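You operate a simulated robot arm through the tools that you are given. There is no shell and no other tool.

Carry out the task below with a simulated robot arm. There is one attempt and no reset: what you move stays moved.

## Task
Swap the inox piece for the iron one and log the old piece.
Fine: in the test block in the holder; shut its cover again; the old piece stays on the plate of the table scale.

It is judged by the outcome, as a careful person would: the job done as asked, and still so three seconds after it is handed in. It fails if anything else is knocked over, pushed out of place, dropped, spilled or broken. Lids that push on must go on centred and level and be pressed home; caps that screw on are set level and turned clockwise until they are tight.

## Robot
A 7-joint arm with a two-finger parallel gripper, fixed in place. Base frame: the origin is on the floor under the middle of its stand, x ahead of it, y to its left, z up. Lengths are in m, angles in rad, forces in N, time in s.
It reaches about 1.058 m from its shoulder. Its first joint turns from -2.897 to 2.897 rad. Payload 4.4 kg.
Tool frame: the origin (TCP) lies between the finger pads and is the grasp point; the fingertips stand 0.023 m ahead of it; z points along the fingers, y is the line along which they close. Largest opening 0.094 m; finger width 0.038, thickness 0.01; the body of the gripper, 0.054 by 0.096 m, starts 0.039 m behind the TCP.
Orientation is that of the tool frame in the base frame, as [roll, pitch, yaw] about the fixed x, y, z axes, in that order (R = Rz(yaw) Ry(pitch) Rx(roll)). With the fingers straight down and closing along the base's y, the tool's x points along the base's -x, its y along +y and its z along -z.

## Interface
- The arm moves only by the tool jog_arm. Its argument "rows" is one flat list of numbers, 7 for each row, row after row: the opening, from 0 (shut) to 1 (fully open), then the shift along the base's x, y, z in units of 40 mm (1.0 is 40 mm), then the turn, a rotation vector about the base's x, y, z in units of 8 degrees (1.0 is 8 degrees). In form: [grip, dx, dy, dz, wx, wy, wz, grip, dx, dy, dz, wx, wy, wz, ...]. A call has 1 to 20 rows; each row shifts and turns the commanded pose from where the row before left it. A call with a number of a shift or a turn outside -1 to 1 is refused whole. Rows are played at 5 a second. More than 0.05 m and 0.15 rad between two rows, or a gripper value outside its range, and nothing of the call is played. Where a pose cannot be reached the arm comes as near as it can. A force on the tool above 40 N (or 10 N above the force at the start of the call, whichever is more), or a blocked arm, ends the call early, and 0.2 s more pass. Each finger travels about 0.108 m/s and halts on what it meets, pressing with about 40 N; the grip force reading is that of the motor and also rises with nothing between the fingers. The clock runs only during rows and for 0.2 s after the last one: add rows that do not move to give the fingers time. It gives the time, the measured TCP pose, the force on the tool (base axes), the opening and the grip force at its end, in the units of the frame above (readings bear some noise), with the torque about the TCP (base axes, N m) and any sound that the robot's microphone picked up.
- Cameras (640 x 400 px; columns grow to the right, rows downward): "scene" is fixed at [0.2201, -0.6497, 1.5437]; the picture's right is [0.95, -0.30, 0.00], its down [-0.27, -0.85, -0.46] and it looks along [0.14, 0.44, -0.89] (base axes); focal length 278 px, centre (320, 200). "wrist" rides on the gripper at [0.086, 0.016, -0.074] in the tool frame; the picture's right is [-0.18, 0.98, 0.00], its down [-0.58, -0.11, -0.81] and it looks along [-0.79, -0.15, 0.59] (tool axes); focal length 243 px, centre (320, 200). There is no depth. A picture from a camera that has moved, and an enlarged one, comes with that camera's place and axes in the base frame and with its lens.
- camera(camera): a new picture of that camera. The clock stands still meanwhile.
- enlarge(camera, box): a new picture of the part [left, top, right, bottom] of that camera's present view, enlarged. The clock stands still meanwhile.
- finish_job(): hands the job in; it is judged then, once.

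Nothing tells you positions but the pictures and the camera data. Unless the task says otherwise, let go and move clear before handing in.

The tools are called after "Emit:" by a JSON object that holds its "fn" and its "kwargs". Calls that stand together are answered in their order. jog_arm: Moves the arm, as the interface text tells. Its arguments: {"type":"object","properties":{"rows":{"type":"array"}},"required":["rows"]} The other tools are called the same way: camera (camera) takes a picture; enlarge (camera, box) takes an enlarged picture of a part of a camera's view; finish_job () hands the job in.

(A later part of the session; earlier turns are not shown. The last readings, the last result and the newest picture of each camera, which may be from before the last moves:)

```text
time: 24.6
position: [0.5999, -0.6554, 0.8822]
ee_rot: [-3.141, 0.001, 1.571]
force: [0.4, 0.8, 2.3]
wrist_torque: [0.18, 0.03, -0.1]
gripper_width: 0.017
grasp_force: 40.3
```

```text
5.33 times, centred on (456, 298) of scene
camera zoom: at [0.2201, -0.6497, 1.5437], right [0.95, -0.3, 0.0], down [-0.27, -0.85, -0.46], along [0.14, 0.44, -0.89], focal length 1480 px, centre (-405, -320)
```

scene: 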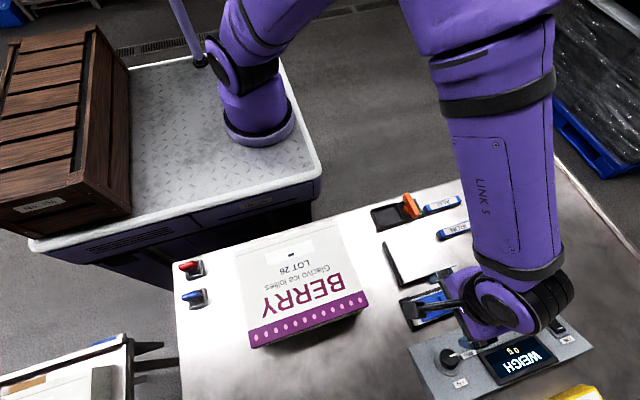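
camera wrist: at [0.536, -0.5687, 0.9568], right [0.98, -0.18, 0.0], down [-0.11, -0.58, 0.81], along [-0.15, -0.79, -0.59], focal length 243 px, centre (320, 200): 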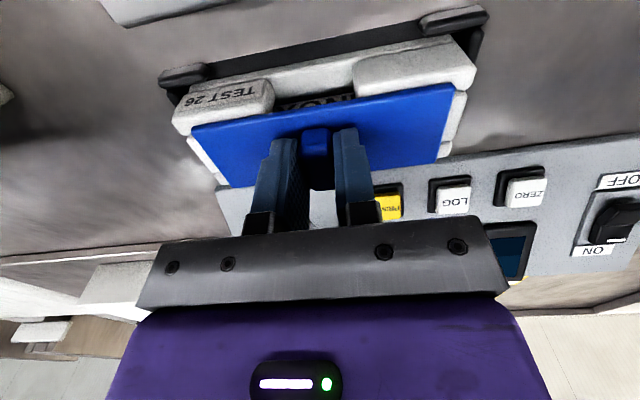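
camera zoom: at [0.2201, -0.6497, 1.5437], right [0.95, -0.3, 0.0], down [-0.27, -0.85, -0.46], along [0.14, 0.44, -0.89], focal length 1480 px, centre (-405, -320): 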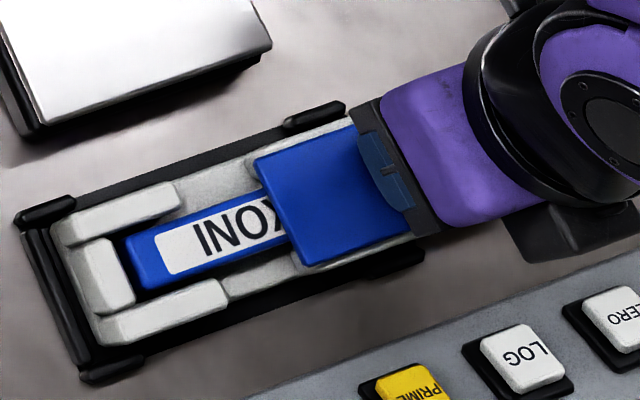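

Keep sliding: the piece's far end still sits under the cover.

Emit:
{"fn": "jog_arm", "kwargs": {"rows": [0, 0.1, 0, 0, 0, 0, 0, 0, 0.1, 0, 0, 0, 0, 0, 0, 0.1, 0, 0, 0, 0, 0, 0, 0.1, 0, 0, 0, 0, 0, 0, 0.1, 0, 0, 0, 0, 0]}}

Emit:
{"fn": "enlarge", "kwargs": {"camera": "scene", "box": [396, 260, 516, 335]}}

```text
time: 25.8
position: [0.6199, -0.6552, 0.8818]
ee_rot: [3.14, 0.001, 1.571]
force: [-0.6, -1.2, -1.2]
wrist_torque: [-0.17, -0.01, 0.17]
gripper_width: 0.0172
grasp_force: 39.4
```

```text
5.33 times, centred on (456, 298) of scene
camera zoom: at [0.2201, -0.6497, 1.5437], right [0.95, -0.3, 0.0], down [-0.27, -0.85, -0.46], along [0.14, 0.44, -0.89], focal length 1480 px, centre (-405, -320)
```

zoom: 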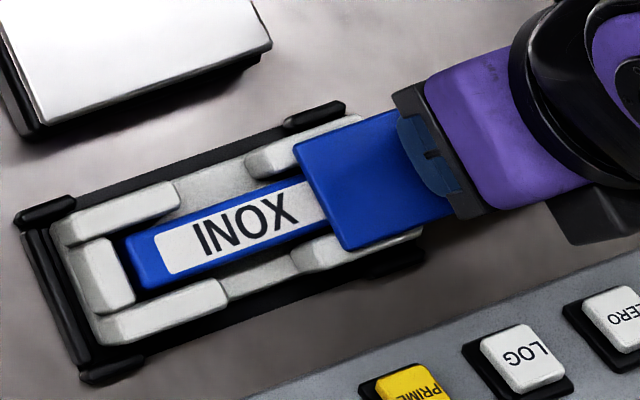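

The piece is ~105 mm long, so the cover must move ~2–3 cm more—likely off the end. I continue carefully.

Emit:
{"fn": "jog_arm", "kwargs": {"rows": [0, 0.1, 0, 0, 0, 0, 0, 0, 0.1, 0, 0, 0, 0, 0, 0, 0.1, 0, 0, 0, 0, 0, 0, 0.1, 0, 0, 0, 0, 0]}}

Emit:
{"fn": "enlarge", "kwargs": {"camera": "scene", "box": [396, 260, 516, 335]}}

Emit:
{"fn": "enlarge", "kwargs": {"camera": "wrist", "box": [140, 0, 500, 230]}}

```text
time: 26.8
position: [0.6354, -0.6546, 0.8818]
ee_rot: [3.141, 0.001, 1.57]
force: [-0.2, -0.8, -1.1]
wrist_torque: [-0.06, -0.04, 0.1]
gripper_width: 0.017
grasp_force: 40.3
```

```text
5.33 times, centred on (456, 298) of scene
camera zoom: at [0.2201, -0.6497, 1.5437], right [0.95, -0.3, 0.0], down [-0.27, -0.85, -0.46], along [0.14, 0.44, -0.89], focal length 1480 px, centre (-405, -320)
```

zoom: 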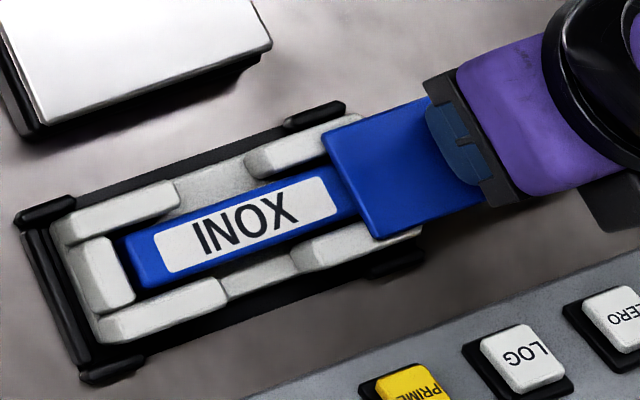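

```text
1.74 times, centred on (320, 115) of wrist
camera zoom: at [0.6504, -0.5672, 0.9571], right [0.98, -0.18, 0.0], down [-0.11, -0.58, 0.81], along [-0.15, -0.79, -0.59], focal length 422 px, centre (320, 348)
```

zoom: 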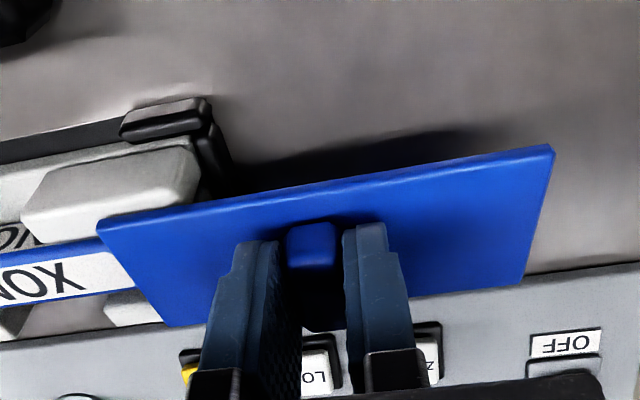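

Nearly uncovered; slide another ~2.5 cm so the cover comes off the end.

Emit:
{"fn": "jog_arm", "kwargs": {"rows": [0, 0.1, 0, 0, 0, 0, 0, 0, 0.1, 0, 0, 0, 0, 0, 0, 0.1, 0, 0, 0, 0, 0, 0, 0.1, 0, 0, 0, 0, 0, 0, 0.1, 0, 0, 0, 0, 0, 0, 0.1, 0, 0, 0, 0, 0]}}

Emit:
{"fn": "enlarge", "kwargs": {"camera": "scene", "box": [396, 260, 516, 335]}}

Emit:
{"fn": "enlarge", "kwargs": {"camera": "wrist", "box": [140, 0, 500, 230]}}

```text
time: 28.1
position: [0.648, -0.6558, 0.8795]
ee_rot: [-3.132, -0.005, 1.566]
force: [-16.6, 2.7, 6.1]
wrist_torque: [0.01, 0.95, 0.31]
gripper_width: 0.0173
grasp_force: 40.3
stopped in row 6: the force on the tool passed its limit at 44 N (the readings are from after the stop); the commanded pose is now the measured one
```

```text
5.33 times, centred on (456, 298) of scene
camera zoom: at [0.2201, -0.6497, 1.5437], right [0.95, -0.3, 0.0], down [-0.27, -0.85, -0.46], along [0.14, 0.44, -0.89], focal length 1480 px, centre (-405, -320)
```

zoom: 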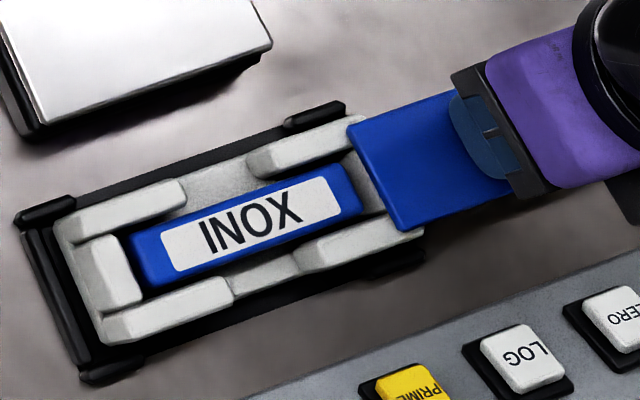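

```text
1.74 times, centred on (320, 115) of wrist
camera zoom: at [0.6646, -0.5686, 0.9552], right [0.98, -0.19, -0.01], down [-0.1, -0.58, 0.8], along [-0.16, -0.79, -0.59], focal length 422 px, centre (320, 348)
```

zoom: 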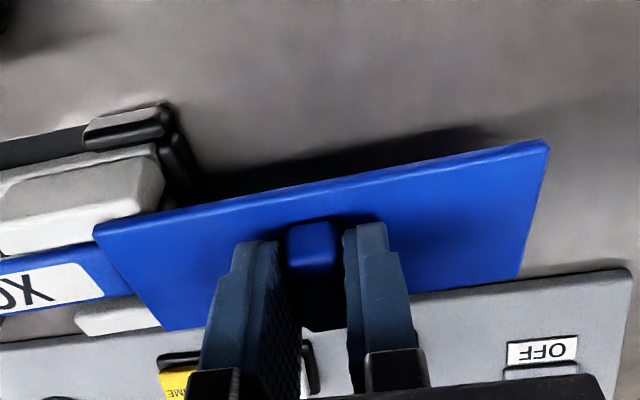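

A travel stop was reached with the piece fully uncovered. I relieve the force slightly, level the tool, then release the knob and rise.

Emit:
{"fn": "jog_arm", "kwargs": {"rows": [0, -0.04, 0, 0.05, -0.036, -0.069, 0.036, 0, -0.04, 0, 0, 0, 0, 0, 0, 0, 0, 0, 0, 0, 0]}}

Emit:
{"fn": "enlarge", "kwargs": {"camera": "scene", "box": [396, 275, 484, 335]}}

```text
time: 28.9
position: [0.6482, -0.6547, 0.8817]
ee_rot: [-3.142, 0.0, 1.57]
force: [-18.3, 5.7, -4.8]
wrist_torque: [0.32, 0.44, -0.17]
gripper_width: 0.0169
grasp_force: 40.2
```

```text
6.67 times, centred on (440, 305) of scene
camera zoom: at [0.2201, -0.6497, 1.5437], right [0.95, -0.3, 0.0], down [-0.27, -0.85, -0.46], along [0.14, 0.44, -0.89], focal length 1851 px, centre (-480, -500)
```

zoom: 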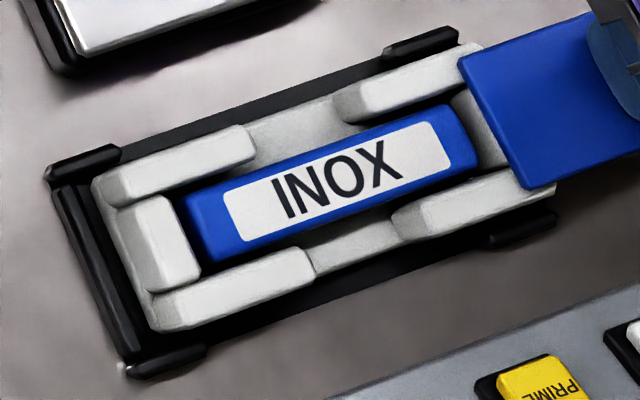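

Emit:
{"fn": "jog_arm", "kwargs": {"rows": [0, -0.04, 0, 0, 0, 0, 0, 0, -0.04, 0, 0, 0, 0, 0, 0, 0, 0, 0, 0, 0, 0]}}

Emit:
{"fn": "enlarge", "kwargs": {"camera": "scene", "box": [396, 275, 484, 335]}}

```text
time: 29.7
position: [0.6448, -0.6559, 0.8825]
ee_rot: [3.139, 0.004, 1.572]
force: [-5.0, 1.9, 0.4]
wrist_torque: [0.17, -0.01, -0.14]
gripper_width: 0.0167
grasp_force: 40.2
```

```text
6.67 times, centred on (440, 305) of scene
camera zoom: at [0.2201, -0.6497, 1.5437], right [0.95, -0.3, 0.0], down [-0.27, -0.85, -0.46], along [0.14, 0.44, -0.89], focal length 1851 px, centre (-480, -500)
```

zoom: 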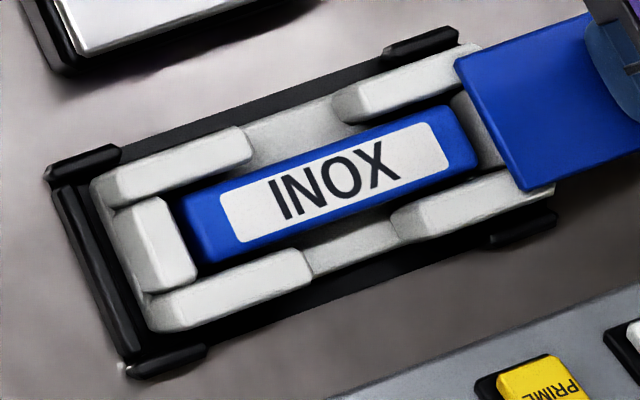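

Emit:
{"fn": "jog_arm", "kwargs": {"rows": [0, -0.03, 0, 0, 0, 0, 0, 0, 0, 0, 0, 0, 0, 0, 0.35, 0, 0, 0, 0, 0, 0, 0.6, 0, 0, 0, 0, 0, 0, 0.6, 0, 0, 0, 0, 0, 0]}}

Emit:
{"fn": "camera", "kwargs": {"camera": "wrist"}}

Emit:
{"fn": "enlarge", "kwargs": {"camera": "scene", "box": [396, 260, 516, 335]}}

```text
time: 30.9
position: [0.6425, -0.6544, 0.8809]
ee_rot: [3.14, 0.0, 1.571]
force: [0.3, 0.1, -0.3]
wrist_torque: [0.0, -0.01, -0.03]
gripper_width: 0.0565
grasp_force: 0.1
```

```text
taken
camera wrist: at [0.6585, -0.5671, 0.9564], right [0.98, -0.18, 0.0], down [-0.11, -0.58, 0.81], along [-0.15, -0.79, -0.59], focal length 243 px, centre (320, 200)
```

wrist: 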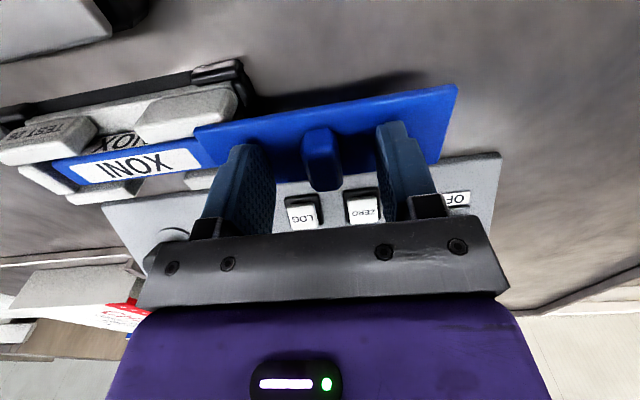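

```text
5.33 times, centred on (456, 298) of scene
camera zoom: at [0.2201, -0.6497, 1.5437], right [0.95, -0.3, 0.0], down [-0.27, -0.85, -0.46], along [0.14, 0.44, -0.89], focal length 1480 px, centre (-405, -320)
```

zoom: 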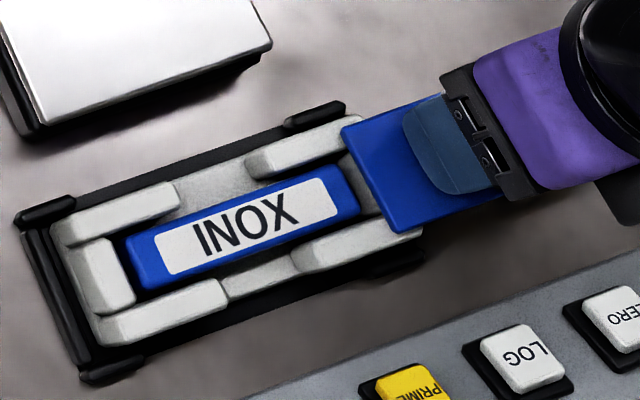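

The cover stays open by itself with knob at about x 0.642. I rise, open fully, and rotate back so the fingers close along y above the INOX piece.

Emit:
{"fn": "jog_arm", "kwargs": {"rows": [0.6, 0, 0, 0.5, 0, 0, 0, 0.6, 0, 0, 0.8, 0, 0, 0, 0.8, 0, 0, 0.6, 0, 0, 0, 1, -0.255, 0, 0, 0, 0, 0.9375, 1, -0.255, 0, 0, 0, 0, 0.9375, 1, -0.255, 0, 0, 0, 0, 0.9375, 1, -0.255, 0, 0, 0, 0, 0.9375, 1, -0.255, 0, 0, 0, 0, 0.9375, 1, -0.255, 0, 0, 0, 0, 0.9375, 1, -0.255, 0, 0, 0, 0, 0.9375, 1, -0.255, 0, 0, 0, 0, 0.9375, 1, -0.255, 0, 0, 0, 0, 0.9375, 1, -0.255, 0, 0, 0, 0, 0.9375, 1, -0.255, 0, 0, 0, 0, 0.9375, 1, -0.255, 0, 0, 0, 0, 0.9375, 1, 0, 0, 0, 0, 0, 0]}}

Emit:
{"fn": "camera", "kwargs": {"camera": "wrist"}}

Emit:
{"fn": "enlarge", "kwargs": {"camera": "scene", "box": [396, 260, 516, 335]}}

```text
time: 34.3
position: [0.5219, -0.6552, 0.9575]
ee_rot: [3.14, 0.002, -3.138]
force: [-0.1, 0.2, -0.5]
wrist_torque: [0.0, 0.04, -0.02]
gripper_width: 0.094
grasp_force: 0.0
```

```text
taken
camera wrist: at [0.433, -0.6384, 1.0332], right [0.18, 0.98, 0.0], down [0.58, -0.11, 0.81], along [0.79, -0.15, -0.59], focal length 243 px, centre (320, 200)
```

wrist: 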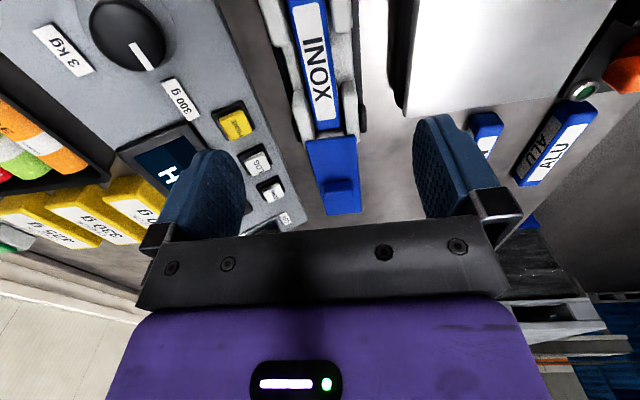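

```text
5.33 times, centred on (456, 298) of scene
camera zoom: at [0.2201, -0.6497, 1.5437], right [0.95, -0.3, 0.0], down [-0.27, -0.85, -0.46], along [0.14, 0.44, -0.89], focal length 1480 px, centre (-405, -320)
```

zoom: 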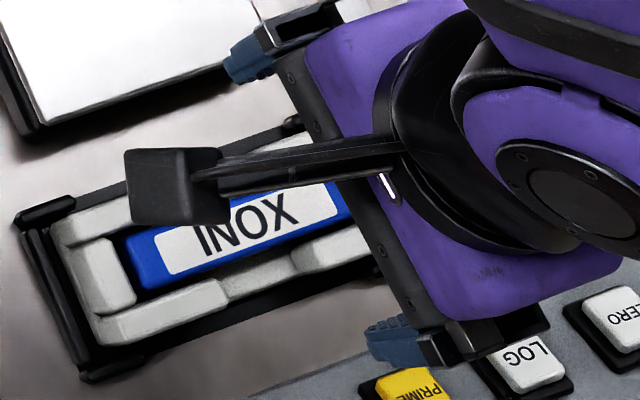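

Emit:
{"fn": "enlarge", "kwargs": {"camera": "wrist", "box": [250, 0, 390, 140]}}

Emit:
{"fn": "enlarge", "kwargs": {"camera": "wrist", "box": [380, 0, 620, 200]}}

```text
2.86 times, centred on (320, 70) of wrist
camera zoom: at [0.433, -0.6384, 1.0332], right [0.18, 0.98, 0.0], down [0.58, -0.11, 0.81], along [0.79, -0.15, -0.59], focal length 693 px, centre (320, 571)
```

zoom: 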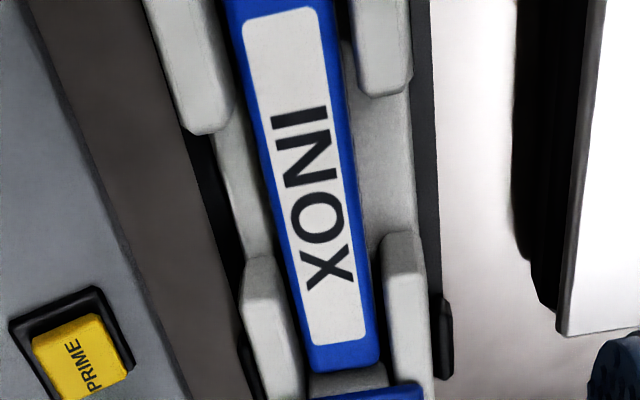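

```text
2.00 times, centred on (500, 100) of wrist
camera zoom: at [0.433, -0.6384, 1.0332], right [0.18, 0.98, 0.0], down [0.58, -0.11, 0.81], along [0.79, -0.15, -0.59], focal length 485 px, centre (-40, 400)
```

zoom: 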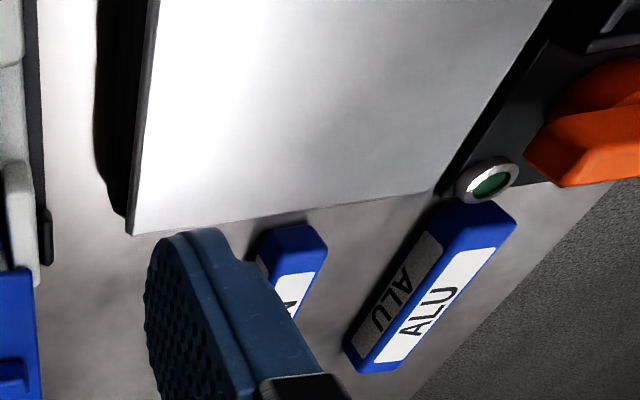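

The gap beside the piece is about 40–42 mm long, centred near x 0.519, just wider than the fingers. I close to a partial opening, descend to just above the pads and check alignment.

Emit:
{"fn": "jog_arm", "kwargs": {"rows": [0.6, -0.03, 0, -0.45, 0, 0, 0, 0.43, 0, 0, -0.45, 0, 0, 0, 0.43, 0, 0, -0.45, 0, 0, 0, 0.43, 0, 0, -0.45, 0, 0, 0, 0.43, 0, 0, 0, 0, 0, 0]}}

Emit:
{"fn": "camera", "kwargs": {"camera": "wrist"}}

Emit:
{"fn": "enlarge", "kwargs": {"camera": "wrist", "box": [210, 60, 430, 220]}}

Emit:
{"fn": "enlarge", "kwargs": {"camera": "scene", "box": [396, 270, 484, 335]}}

```text
time: 35.5
position: [0.5197, -0.6567, 0.8855]
ee_rot: [3.139, -0.001, -3.14]
force: [-0.6, 0.0, -0.5]
wrist_torque: [-0.02, 0.01, 0.02]
gripper_width: 0.0403
grasp_force: 0.1
```

```text
taken
camera wrist: at [0.4322, -0.6384, 0.9603], right [0.18, 0.98, 0.0], down [0.58, -0.11, 0.81], along [0.79, -0.15, -0.59], focal length 243 px, centre (320, 200)
```

wrist: 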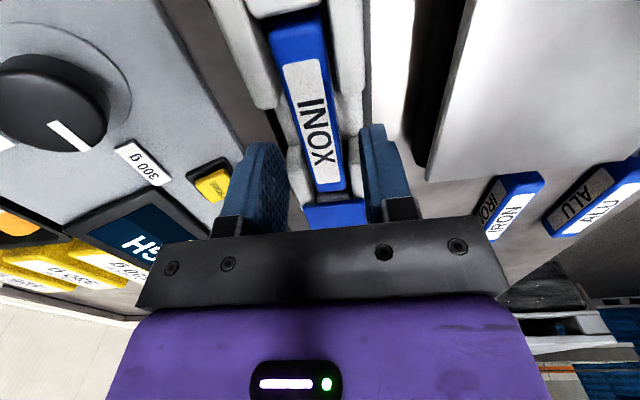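

```text
2.50 times, centred on (320, 140) of wrist
camera zoom: at [0.4322, -0.6384, 0.9603], right [0.18, 0.98, 0.0], down [0.58, -0.11, 0.81], along [0.79, -0.15, -0.59], focal length 606 px, centre (320, 350)
```

zoom: 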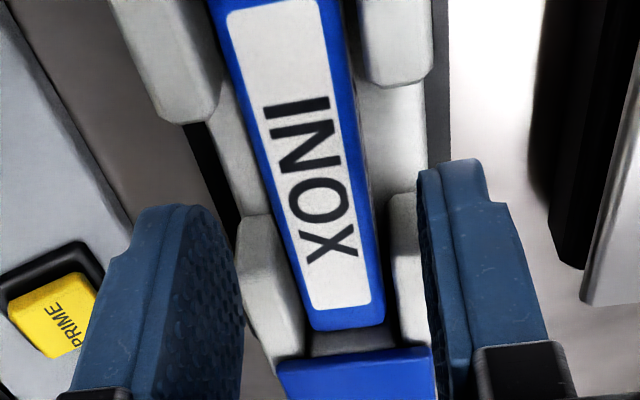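

```text
6.15 times, centred on (440, 302) of scene
camera zoom: at [0.2201, -0.6497, 1.5437], right [0.95, -0.3, 0.0], down [-0.27, -0.85, -0.46], along [0.14, 0.44, -0.89], focal length 1708 px, centre (-418, -431)
```

zoom: 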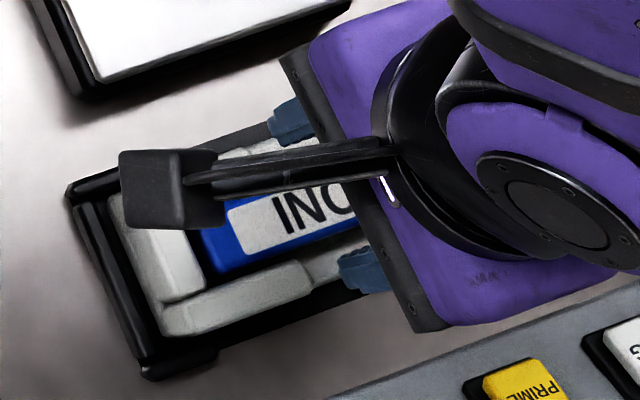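

The fingers line up with the cut-outs. I descend in small steps watching for contact.

Emit:
{"fn": "jog_arm", "kwargs": {"rows": [0.43, 0, 0.01, -0.1, 0, 0, 0, 0.43, 0, 0, -0.1, 0, 0, 0, 0.43, 0, 0, -0.1, 0, 0, 0, 0.43, 0, 0, 0, 0, 0, 0]}}

Emit:
{"fn": "jog_arm", "kwargs": {"rows": [0.43, 0, 0, -0.05, 0, 0, 0, 0.43, 0, 0, 0, 0, 0, 0]}}

Emit:
{"fn": "enlarge", "kwargs": {"camera": "wrist", "box": [210, 60, 430, 220]}}

Emit:
{"fn": "enlarge", "kwargs": {"camera": "scene", "box": [396, 270, 484, 335]}}

```text
time: 36.5
position: [0.5203, -0.6555, 0.8732]
ee_rot: [3.14, 0.0, 3.141]
force: [0.5, -0.2, 0.5]
wrist_torque: [0.0, -0.01, 0.0]
gripper_width: 0.0403
grasp_force: 0.0
```

```text
time: 37.1
position: [0.519, -0.6549, 0.8742]
ee_rot: [3.141, 0.002, -3.139]
force: [-1.2, 2.8, 15.5]
wrist_torque: [0.08, 0.31, -0.01]
gripper_width: 0.0398
grasp_force: 0.0
```

```text
2.50 times, centred on (320, 140) of wrist
camera zoom: at [0.4317, -0.6378, 0.9481], right [0.18, 0.98, 0.0], down [0.58, -0.11, 0.81], along [0.79, -0.15, -0.59], focal length 606 px, centre (320, 350)
```

zoom: 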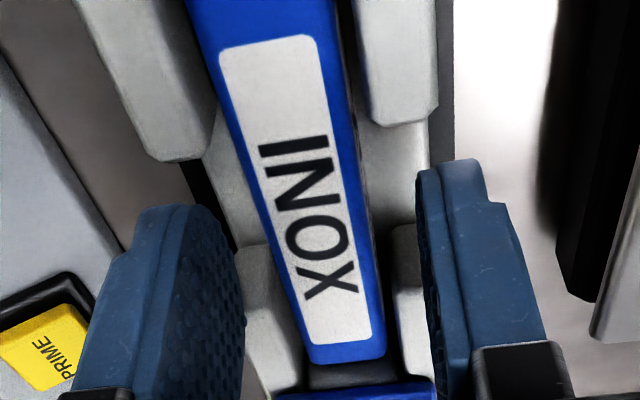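

```text
6.15 times, centred on (440, 302) of scene
camera zoom: at [0.2201, -0.6497, 1.5437], right [0.95, -0.3, 0.0], down [-0.27, -0.85, -0.46], along [0.14, 0.44, -0.89], focal length 1708 px, centre (-418, -431)
```

zoom: 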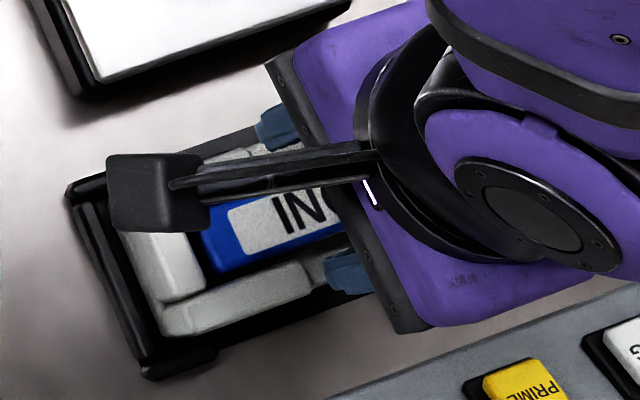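

Contact on the -x edges (from the torque): I need to shift about 2 mm toward +x. Raise, shift and retry gently.

Emit:
{"fn": "jog_arm", "kwargs": {"rows": [0.43, 0, 0, 0.1, 0, 0, 0, 0.43, 0.05, 0, 0, 0, 0, 0, 0.43, 0, 0, -0.05, 0, 0, 0, 0.43, 0, 0, 0, 0, 0, 0]}}

Emit:
{"fn": "jog_arm", "kwargs": {"rows": [0.43, 0, 0, -0.04, 0, 0, 0, 0.43, 0, 0, 0, 0, 0, 0]}}

```text
time: 38.1
position: [0.5218, -0.6545, 0.8728]
ee_rot: [3.141, 0.002, -3.14]
force: [0.3, -0.1, -0.1]
wrist_torque: [0.0, 0.01, 0.03]
gripper_width: 0.0405
grasp_force: 0.0
```

```text
time: 38.7
position: [0.5214, -0.6547, 0.8706]
ee_rot: [3.141, -0.001, -3.141]
force: [-0.3, 0.1, -0.4]
wrist_torque: [-0.02, -0.05, -0.03]
gripper_width: 0.0403
grasp_force: 0.1
```

No contact now. Continue down in small steps.

Emit:
{"fn": "jog_arm", "kwargs": {"rows": [0.43, 0, 0, -0.04, 0, 0, 0, 0.43, 0, 0, 0, 0, 0, 0]}}

Emit:
{"fn": "jog_arm", "kwargs": {"rows": [0.43, 0, 0, -0.04, 0, 0, 0, 0.43, 0, 0, 0, 0, 0, 0]}}

Emit:
{"fn": "jog_arm", "kwargs": {"rows": [0.43, 0, 0, -0.05, 0, 0, 0, 0.43, 0, 0, 0, 0, 0, 0]}}

Emit:
{"fn": "enlarge", "kwargs": {"camera": "wrist", "box": [210, 60, 430, 220]}}

```text
time: 39.3
position: [0.521, -0.6547, 0.8691]
ee_rot: [3.139, 0.001, -3.14]
force: [-0.1, -0.5, 0.2]
wrist_torque: [0.01, 0.03, -0.02]
gripper_width: 0.0404
grasp_force: 0.0
```

```text
time: 39.9
position: [0.5218, -0.6544, 0.8685]
ee_rot: [3.139, -0.001, -3.141]
force: [0.2, -0.1, 0.1]
wrist_torque: [0.01, -0.01, -0.01]
gripper_width: 0.0405
grasp_force: 0.1
```

```text
time: 40.5
position: [0.5219, -0.6556, 0.8666]
ee_rot: [3.139, 0.001, -3.139]
force: [0.8, -0.4, -0.3]
wrist_torque: [-0.05, 0.0, -0.01]
gripper_width: 0.0404
grasp_force: 0.0
```

```text
2.50 times, centred on (320, 140) of wrist
camera zoom: at [0.4344, -0.6374, 0.942], right [0.18, 0.98, 0.0], down [0.58, -0.11, 0.81], along [0.79, -0.15, -0.59], focal length 606 px, centre (320, 350)
```

zoom: 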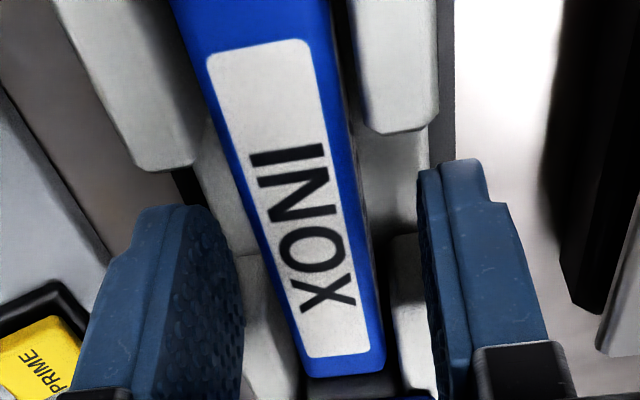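

Fingers are inside the cut-outs. A little deeper, then close on the piece.

Emit:
{"fn": "jog_arm", "kwargs": {"rows": [0.43, 0, 0, -0.04, 0, 0, 0, 0.43, 0, 0, 0, 0, 0, 0]}}

Emit:
{"fn": "jog_arm", "kwargs": {"rows": [0.43, 0, 0, -0.04, 0, 0, 0, 0.43, 0, 0, 0, 0, 0, 0]}}

Emit:
{"fn": "jog_arm", "kwargs": {"rows": [0.3, 0, 0, 0, 0, 0, 0, 0.2, 0, 0, 0, 0, 0, 0, 0.0, 0, 0, 0, 0, 0, 0, 0, 0, 0, 0, 0, 0, 0]}}

Emit:
{"fn": "enlarge", "kwargs": {"camera": "wrist", "box": [210, 60, 430, 220]}}

```text
time: 41.1
position: [0.5229, -0.6548, 0.8647]
ee_rot: [3.141, 0.0, -3.138]
force: [-0.1, -0.3, -0.3]
wrist_torque: [0.0, 0.0, 0.0]
gripper_width: 0.0406
grasp_force: 0.1
```

```text
time: 41.7
position: [0.5217, -0.6538, 0.8638]
ee_rot: [3.14, 0.0, -3.141]
force: [0.1, 0.0, 0.3]
wrist_torque: [-0.01, 0.01, 0.01]
gripper_width: 0.0402
grasp_force: 0.1
```

```text
time: 42.7
position: [0.5216, -0.6538, 0.8641]
ee_rot: [3.141, 0.0, -3.141]
force: [-0.7, 0.8, 0.4]
wrist_torque: [-0.02, -0.03, 0.02]
gripper_width: 0.0229
grasp_force: 39.7
```

```text
2.50 times, centred on (320, 140) of wrist
camera zoom: at [0.4343, -0.6374, 0.9387], right [0.18, 0.98, 0.0], down [0.58, -0.11, 0.81], along [0.79, -0.15, -0.59], focal length 606 px, centre (320, 350)
```

zoom: 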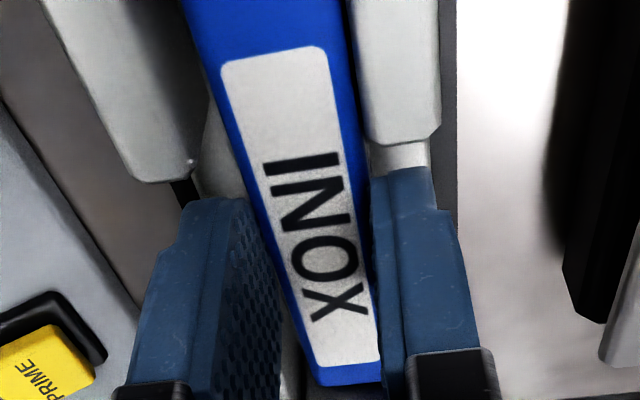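

Gripped at 22.9 mm. Lift slowly and check only the piece comes.

Emit:
{"fn": "jog_arm", "kwargs": {"rows": [0, 0, 0, 0.05, 0, 0, 0, 0, 0, 0, 0.1, 0, 0, 0, 0, 0, 0, 0.1, 0, 0, 0, 0, 0, 0, 0.15, 0, 0, 0]}}

Emit:
{"fn": "enlarge", "kwargs": {"camera": "wrist", "box": [210, 0, 430, 220]}}

Emit:
{"fn": "enlarge", "kwargs": {"camera": "scene", "box": [396, 270, 484, 335]}}

```text
time: 43.7
position: [0.5225, -0.6543, 0.8787]
ee_rot: [3.14, 0.001, -3.141]
force: [-0.3, 0.3, -1.2]
wrist_torque: [0.0, -0.01, 0.02]
gripper_width: 0.0228
grasp_force: 39.9
```

```text
1.82 times, centred on (320, 110) of wrist
camera zoom: at [0.4346, -0.6374, 0.9548], right [0.18, 0.98, 0.0], down [0.58, -0.11, 0.81], along [0.79, -0.15, -0.59], focal length 441 px, centre (320, 364)
```

zoom: 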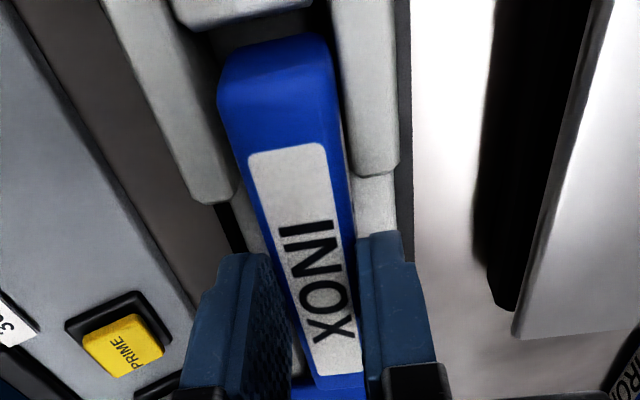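

```text
6.15 times, centred on (440, 302) of scene
camera zoom: at [0.2201, -0.6497, 1.5437], right [0.95, -0.3, 0.0], down [-0.27, -0.85, -0.46], along [0.14, 0.44, -0.89], focal length 1708 px, centre (-418, -431)
```

zoom: 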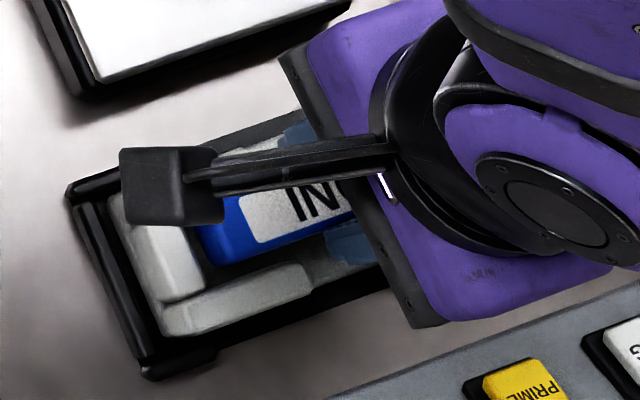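

The piece lifts cleanly (about 1.2–1.5 N). I raise it and carry it over the scale plate, whose centre I estimate at (0.514, -0.527), top z ≈ 0.851.

Emit:
{"fn": "jog_arm", "kwargs": {"rows": [0, 0, 0, 0.6, 0, 0, 0, 0, 0, 0, 0.6, 0, 0, 0, 0, 0, 0, 0.6, 0, 0, 0, 0, -0.038, 0.64, 0, 0, 0, 0, 0, -0.038, 0.64, 0, 0, 0, 0, 0, -0.038, 0.64, 0, 0, 0, 0, 0, -0.038, 0.64, 0, 0, 0, 0, 0, -0.038, 0.64, 0, 0, 0, 0, 0, 0, 0, 0, 0, 0, 0]}}

Emit:
{"fn": "camera", "kwargs": {"camera": "wrist"}}

Emit:
{"fn": "enlarge", "kwargs": {"camera": "scene", "box": [360, 190, 520, 290]}}

Emit:
{"fn": "enlarge", "kwargs": {"camera": "scene", "box": [396, 260, 516, 335]}}

```text
time: 45.7
position: [0.5126, -0.5274, 0.9529]
ee_rot: [3.139, -0.001, -3.14]
force: [0.3, -0.4, -0.8]
wrist_torque: [-0.03, -0.01, 0.03]
gripper_width: 0.0229
grasp_force: 39.6
```

```text
taken
camera wrist: at [0.4258, -0.5106, 1.028], right [0.18, 0.98, 0.0], down [0.58, -0.11, 0.81], along [0.79, -0.15, -0.59], focal length 243 px, centre (320, 200)
```

wrist: 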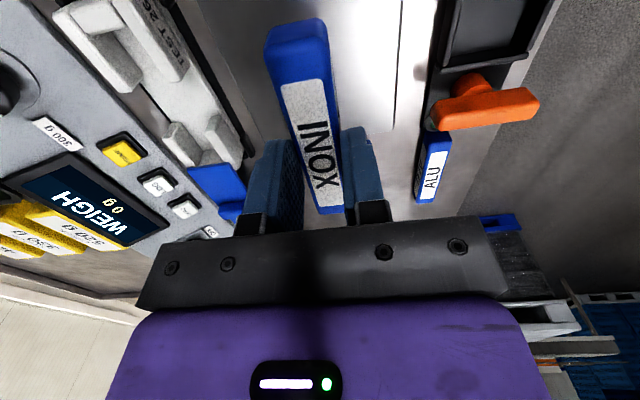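

```text
4.00 times, centred on (440, 240) of scene
camera zoom: at [0.2201, -0.6497, 1.5437], right [0.95, -0.3, 0.0], down [-0.27, -0.85, -0.46], along [0.14, 0.44, -0.89], focal length 1110 px, centre (-160, 40)
```

zoom: 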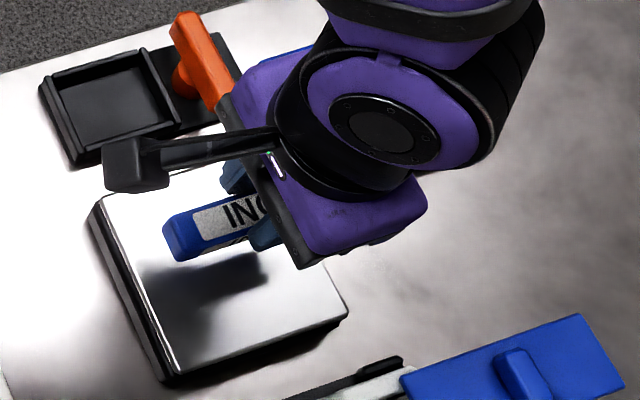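

```text
5.33 times, centred on (456, 298) of scene
camera zoom: at [0.2201, -0.6497, 1.5437], right [0.95, -0.3, 0.0], down [-0.27, -0.85, -0.46], along [0.14, 0.44, -0.89], focal length 1480 px, centre (-405, -320)
```

zoom: 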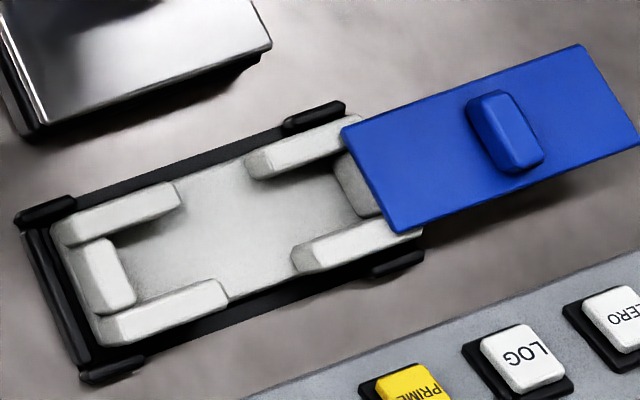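

The piece hangs level over the plate; its centre is ~5 mm behind the TCP, so I shift +5 mm and lower in small steps until contact.

Emit:
{"fn": "jog_arm", "kwargs": {"rows": [0, 0.12, 0, -0.4, 0, 0, 0, 0, 0, 0, -0.4, 0, 0, 0, 0, 0, 0, -0.4, 0, 0, 0, 0, 0, 0, -0.1, 0, 0, 0, 0, 0, 0, 0, 0, 0, 0]}}

Emit:
{"fn": "enlarge", "kwargs": {"camera": "scene", "box": [360, 190, 520, 290]}}

```text
time: 46.9
position: [0.5179, -0.5257, 0.8988]
ee_rot: [3.14, -0.001, -3.141]
force: [0.3, 0.2, -0.4]
wrist_torque: [0.04, 0.04, 0.0]
gripper_width: 0.023
grasp_force: 40.0
```

```text
4.00 times, centred on (440, 240) of scene
camera zoom: at [0.2201, -0.6497, 1.5437], right [0.95, -0.3, 0.0], down [-0.27, -0.85, -0.46], along [0.14, 0.44, -0.89], focal length 1110 px, centre (-160, 40)
```

zoom: 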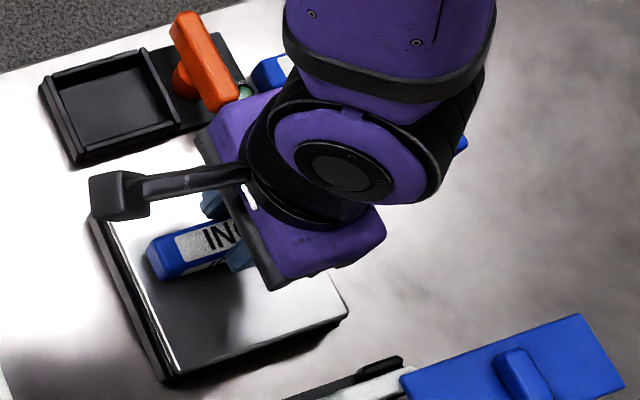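

Emit:
{"fn": "jog_arm", "kwargs": {"rows": [0, 0, 0, -0.05, 0, 0, 0, 0, 0, 0, -0.05, 0, 0, 0, 0, 0, 0, -0.05, 0, 0, 0, 0, 0, 0, 0, 0, 0, 0]}}

Emit:
{"fn": "jog_arm", "kwargs": {"rows": [0, 0, 0, -0.04, 0, 0, 0, 0, 0, 0, -0.04, 0, 0, 0, 0, 0, 0, 0, 0, 0, 0]}}

Emit:
{"fn": "enlarge", "kwargs": {"camera": "scene", "box": [360, 190, 520, 290]}}

```text
time: 47.9
position: [0.5186, -0.5262, 0.8923]
ee_rot: [3.14, 0.0, -3.14]
force: [-0.2, 0.6, -0.3]
wrist_torque: [0.01, -0.02, -0.01]
gripper_width: 0.0228
grasp_force: 39.8
```

```text
time: 48.7
position: [0.5182, -0.5274, 0.8923]
ee_rot: [-3.14, 0.002, -3.14]
force: [-0.4, 4.4, 36.1]
wrist_torque: [0.12, 0.29, 0.03]
gripper_width: 0.0227
grasp_force: 40.5
```

```text
4.00 times, centred on (440, 240) of scene
camera zoom: at [0.2201, -0.6497, 1.5437], right [0.95, -0.3, 0.0], down [-0.27, -0.85, -0.46], along [0.14, 0.44, -0.89], focal length 1110 px, centre (-160, 40)
```

zoom: 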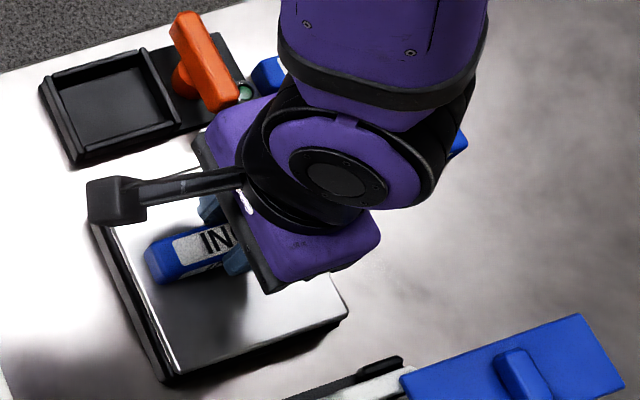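

Contact (36 N) a little firm; I ease up by ~2 mm until the force is small before releasing.

Emit:
{"fn": "jog_arm", "kwargs": {"rows": [0, 0, 0, 0.04, 0, 0, 0, 0, 0, 0, 0, 0, 0, 0]}}

```text
time: 49.3
position: [0.5179, -0.5266, 0.8924]
ee_rot: [3.141, 0.001, -3.14]
force: [3.6, -2.5, 16.2]
wrist_torque: [-0.13, -0.43, 0.01]
gripper_width: 0.0229
grasp_force: 40.2
```

Emit:
{"fn": "jog_arm", "kwargs": {"rows": [0, 0, 0, 0.025, 0, 0, 0, 0, 0, 0, 0, 0, 0, 0]}}

```text
time: 49.9
position: [0.5187, -0.5264, 0.8936]
ee_rot: [3.138, 0.001, 3.141]
force: [-0.4, -0.7, 1.1]
wrist_torque: [-0.03, -0.13, -0.02]
gripper_width: 0.023
grasp_force: 40.3
```

Nearly zero load; release and rise.

Emit:
{"fn": "jog_arm", "kwargs": {"rows": [0.3, 0, 0, 0, 0, 0, 0, 0.43, 0, 0, 0, 0, 0, 0, 0.6, 0, 0, 0, 0, 0, 0, 0.6, 0, 0, 0.2, 0, 0, 0, 0.6, 0, 0, 0.6, 0, 0, 0, 0.6, 0, 0, 0.6, 0, 0, 0, 0.6, 0, 0, 0.6, 0, 0, 0, 1, 0, 0, 0, 0, 0, 0]}}

Emit:
{"fn": "camera", "kwargs": {"camera": "wrist"}}

Emit:
{"fn": "enlarge", "kwargs": {"camera": "scene", "box": [360, 190, 520, 290]}}

Emit:
{"fn": "enlarge", "kwargs": {"camera": "scene", "box": [400, 300, 600, 400]}}

```text
time: 51.7
position: [0.5185, -0.5272, 0.9735]
ee_rot: [3.14, -0.001, -3.14]
force: [-0.5, -0.6, -0.6]
wrist_torque: [-0.02, 0.01, -0.01]
gripper_width: 0.0939
grasp_force: 0.0
```

```text
taken
camera wrist: at [0.4306, -0.5096, 1.0492], right [0.18, 0.98, 0.0], down [0.58, -0.11, 0.81], along [0.79, -0.15, -0.59], focal length 243 px, centre (320, 200)
```

wrist: 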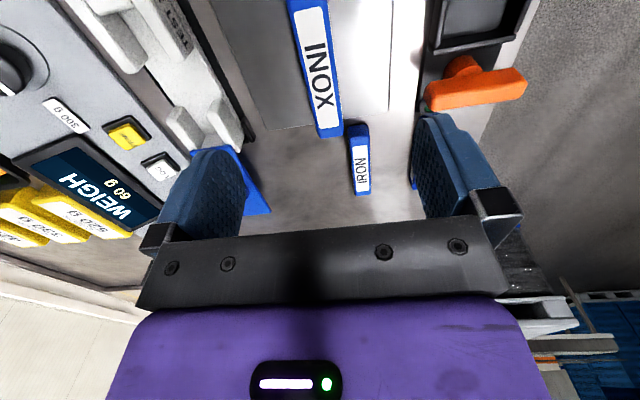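

```text
4.00 times, centred on (440, 240) of scene
camera zoom: at [0.2201, -0.6497, 1.5437], right [0.95, -0.3, 0.0], down [-0.27, -0.85, -0.46], along [0.14, 0.44, -0.89], focal length 1110 px, centre (-160, 40)
```

zoom: 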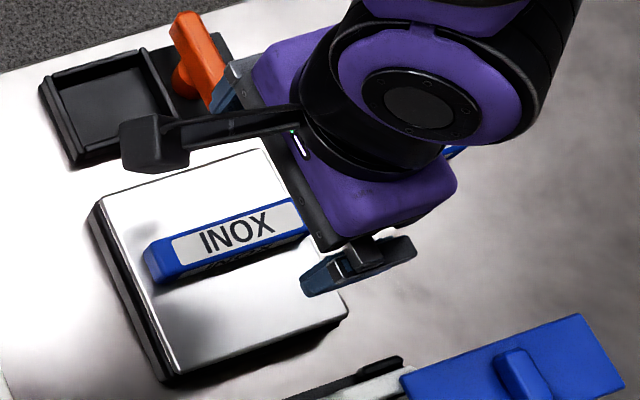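

```text
3.20 times, centred on (500, 350) of scene
camera zoom: at [0.2201, -0.6497, 1.5437], right [0.95, -0.3, 0.0], down [-0.27, -0.85, -0.46], along [0.14, 0.44, -0.89], focal length 888 px, centre (-256, -280)
```

zoom: 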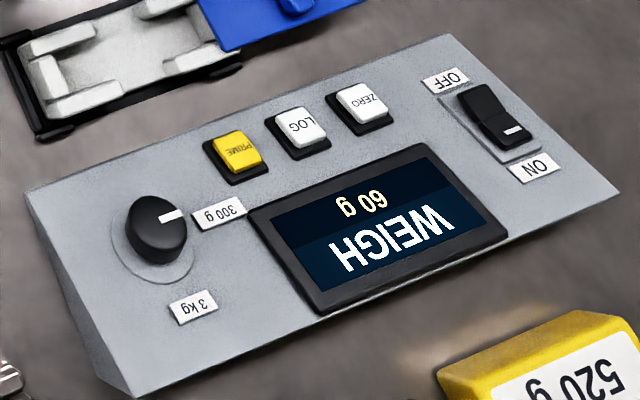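

The scale reads 60 g with INOX lying well on the plate (range 300 g is fine). Next is the LOG button, which I place at about (0.602, -0.737, 0.852); I close the fingers and move above it.

Emit:
{"fn": "jog_arm", "kwargs": {"rows": [1, 0.298, -0.75, 0, 0, 0, 0, 0.5, 0.298, -0.75, 0, 0, 0, 0, 0, 0.298, -0.75, 0, 0, 0, 0, 0, 0.298, -0.75, 0, 0, 0, 0, 0, 0.298, -0.75, -0.3, 0, 0, 0, 0, 0.298, -0.75, -0.4, 0, 0, 0, 0, 0.302, -0.75, -0.4, 0, 0, 0, 0, 0, 0, 0, 0, 0, 0]}}

Emit:
{"fn": "camera", "kwargs": {"camera": "wrist"}}

Emit:
{"fn": "enlarge", "kwargs": {"camera": "wrist", "box": [230, 40, 430, 220]}}

Emit:
{"fn": "enlarge", "kwargs": {"camera": "scene", "box": [400, 280, 600, 400]}}

```text
time: 53.5
position: [0.6028, -0.7401, 0.9298]
ee_rot: [3.139, -0.002, -3.139]
force: [0.9, 0.2, 0.5]
wrist_torque: [-0.05, 0.01, -0.04]
gripper_width: 0.0
grasp_force: 40.5
```

```text
taken
camera wrist: at [0.5151, -0.7218, 1.0049], right [0.18, 0.98, 0.0], down [0.58, -0.11, 0.81], along [0.79, -0.15, -0.59], focal length 243 px, centre (320, 200)
```

wrist: 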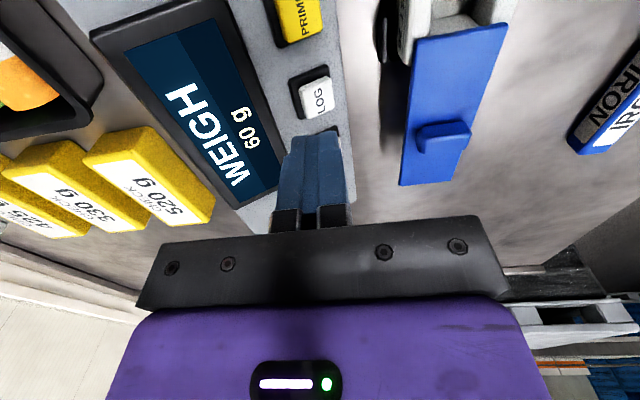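

```text
2.22 times, centred on (330, 130) of wrist
camera zoom: at [0.5151, -0.7218, 1.0049], right [0.18, 0.98, 0.0], down [0.58, -0.11, 0.81], along [0.79, -0.15, -0.59], focal length 539 px, centre (298, 356)
```

zoom: 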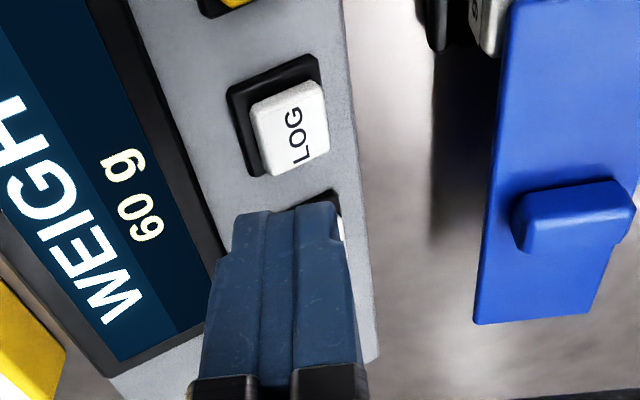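

```text
3.20 times, centred on (500, 340) of scene
camera zoom: at [0.2201, -0.6497, 1.5437], right [0.95, -0.3, 0.0], down [-0.27, -0.85, -0.46], along [0.14, 0.44, -0.89], focal length 888 px, centre (-256, -248)
```

zoom: 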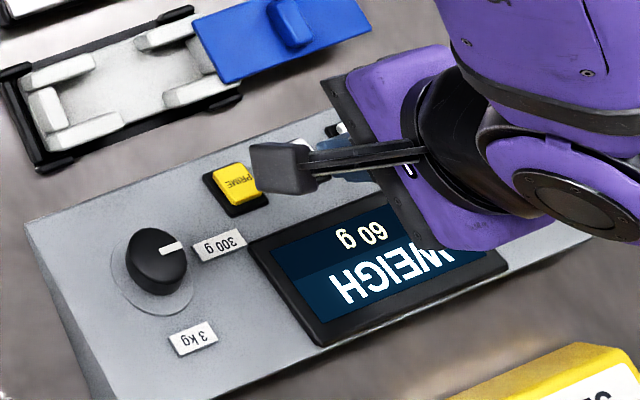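

Fingertips are centred over LOG. I descend, then press in small steps listening for a click.

Emit:
{"fn": "jog_arm", "kwargs": {"rows": [0, 0, 0, -0.4, 0, 0, 0, 0, 0, 0, -0.4, 0, 0, 0, 0, 0, 0, -0.3, 0, 0, 0, 0, 0, 0, 0, 0, 0, 0]}}

Emit:
{"fn": "enlarge", "kwargs": {"camera": "wrist", "box": [230, 40, 430, 220]}}

```text
time: 54.5
position: [0.6034, -0.7367, 0.8839]
ee_rot: [3.139, -0.001, -3.14]
force: [-0.4, 0.6, -0.5]
wrist_torque: [0.01, 0.0, 0.01]
gripper_width: 0.0
grasp_force: 39.8
```

```text
2.22 times, centred on (330, 130) of wrist
camera zoom: at [0.5149, -0.7196, 0.96], right [0.18, 0.98, 0.0], down [0.58, -0.11, 0.81], along [0.79, -0.15, -0.59], focal length 539 px, centre (298, 356)
```

zoom: 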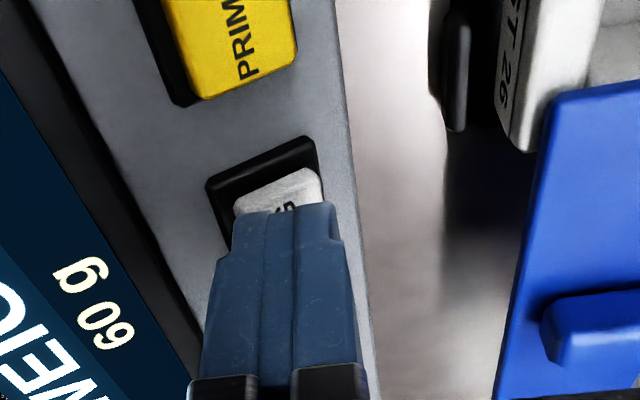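

Emit:
{"fn": "jog_arm", "kwargs": {"rows": [0, 0, 0, -0.05, 0, 0, 0, 0, 0, 0, -0.05, 0, 0, 0, 0, 0, 0, 0, 0, 0, 0]}}

Emit:
{"fn": "jog_arm", "kwargs": {"rows": [0, 0, 0, -0.05, 0, 0, 0, 0, 0, 0, -0.025, 0, 0, 0, 0, 0, 0, 0, 0, 0, 0]}}

Emit:
{"fn": "enlarge", "kwargs": {"camera": "wrist", "box": [130, 40, 430, 220]}}

```text
time: 55.3
position: [0.6016, -0.7362, 0.8807]
ee_rot: [3.14, 0.0, -3.14]
force: [0.4, -0.3, 0.3]
wrist_torque: [0.03, 0.0, 0.02]
gripper_width: 0.0001
grasp_force: 39.7
```

```text
time: 56.1
position: [0.6025, -0.7364, 0.8779]
ee_rot: [3.14, 0.001, -3.139]
force: [-0.3, 0.7, 0.8]
wrist_torque: [-0.02, -0.01, 0.06]
gripper_width: 0.0001
grasp_force: 39.5
```

```text
2.13 times, centred on (280, 130) of wrist
camera zoom: at [0.5148, -0.7201, 0.9522], right [0.18, 0.98, 0.0], down [0.58, -0.11, 0.81], along [0.79, -0.15, -0.59], focal length 518 px, centre (405, 349)
```

zoom: 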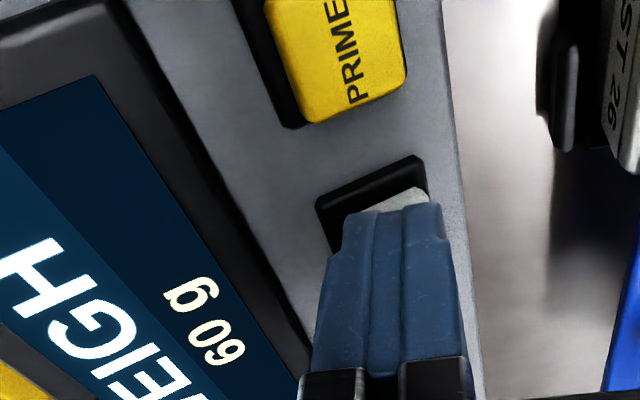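

Emit:
{"fn": "jog_arm", "kwargs": {"rows": [0, 0, 0, -0.03, 0, 0, 0, 0, 0, 0, 0, 0, 0, 0]}}

Emit:
{"fn": "jog_arm", "kwargs": {"rows": [0, 0, 0, -0.03, 0, 0, 0, 0, 0, 0, 0, 0, 0, 0]}}

Emit:
{"fn": "jog_arm", "kwargs": {"rows": [0, 0, 0, -0.03, 0, 0, 0, 0, 0, 0, 0, 0, 0, 0]}}

Emit:
{"fn": "enlarge", "kwargs": {"camera": "wrist", "box": [130, 40, 430, 220]}}

```text
time: 56.7
position: [0.6032, -0.7367, 0.8762]
ee_rot: [3.14, -0.001, -3.14]
force: [0.5, -0.1, 0.3]
wrist_torque: [-0.02, -0.04, -0.01]
gripper_width: 0.0
grasp_force: 39.9
```

```text
time: 57.3
position: [0.6021, -0.7369, 0.8748]
ee_rot: [3.14, -0.001, -3.14]
force: [0.6, 0.3, -0.3]
wrist_torque: [-0.01, 0.01, 0.01]
gripper_width: 0.0001
grasp_force: 39.8
```

```text
time: 57.9
position: [0.6027, -0.7367, 0.8743]
ee_rot: [3.139, 0.0, -3.138]
force: [-0.2, -0.2, 0.4]
wrist_torque: [0.03, 0.01, 0.03]
gripper_width: 0.0
grasp_force: 39.7
```

```text
2.13 times, centred on (280, 130) of wrist
camera zoom: at [0.515, -0.7199, 0.9492], right [0.18, 0.98, 0.0], down [0.58, -0.11, 0.81], along [0.79, -0.15, -0.59], focal length 518 px, centre (405, 349)
```

zoom: 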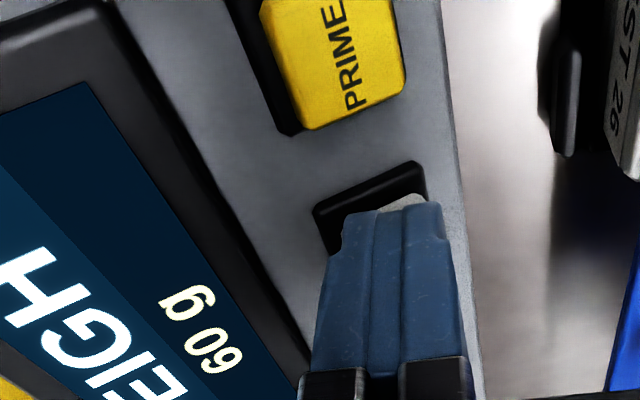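

Emit:
{"fn": "jog_arm", "kwargs": {"rows": [0, 0, 0, -0.03, 0, 0, 0, 0, 0, 0, 0, 0, 0, 0]}}

Emit:
{"fn": "jog_arm", "kwargs": {"rows": [0, 0, 0, -0.03, 0, 0, 0, 0, 0, 0, 0, 0, 0, 0]}}

Emit:
{"fn": "jog_arm", "kwargs": {"rows": [0, 0, 0, -0.03, 0, 0, 0, 0, 0, 0, 0, 0, 0, 0]}}

Emit:
{"fn": "enlarge", "kwargs": {"camera": "wrist", "box": [130, 40, 430, 220]}}

```text
time: 58.5
position: [0.6033, -0.7365, 0.8739]
ee_rot: [3.14, 0.0, -3.14]
force: [-0.1, 0.1, 0.5]
wrist_torque: [-0.04, 0.0, -0.01]
gripper_width: 0.0003
grasp_force: 39.6
```

```text
time: 59.1
position: [0.604, -0.7365, 0.8712]
ee_rot: [3.139, 0.0, -3.141]
force: [-0.4, -0.3, 0.3]
wrist_torque: [0.0, 0.01, -0.02]
gripper_width: 0.0
grasp_force: 39.6
```

```text
time: 59.7
position: [0.6034, -0.7374, 0.8708]
ee_rot: [3.14, -0.001, -3.14]
force: [0.2, 0.0, 0.1]
wrist_torque: [0.0, 0.01, 0.02]
gripper_width: 0.0
grasp_force: 40.1
```

```text
2.13 times, centred on (280, 130) of wrist
camera zoom: at [0.5152, -0.7199, 0.9455], right [0.18, 0.98, 0.0], down [0.58, -0.11, 0.81], along [0.79, -0.15, -0.59], focal length 518 px, centre (405, 349)
```

zoom: 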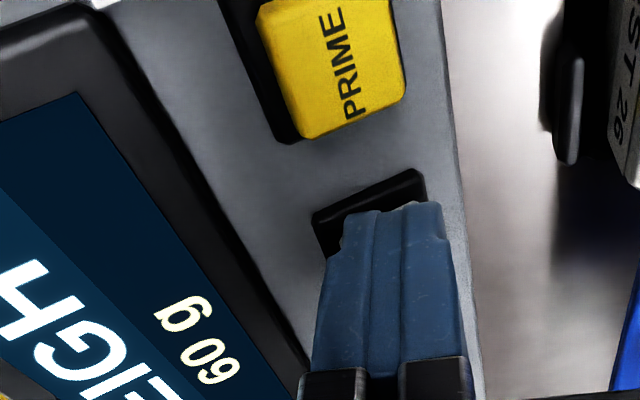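

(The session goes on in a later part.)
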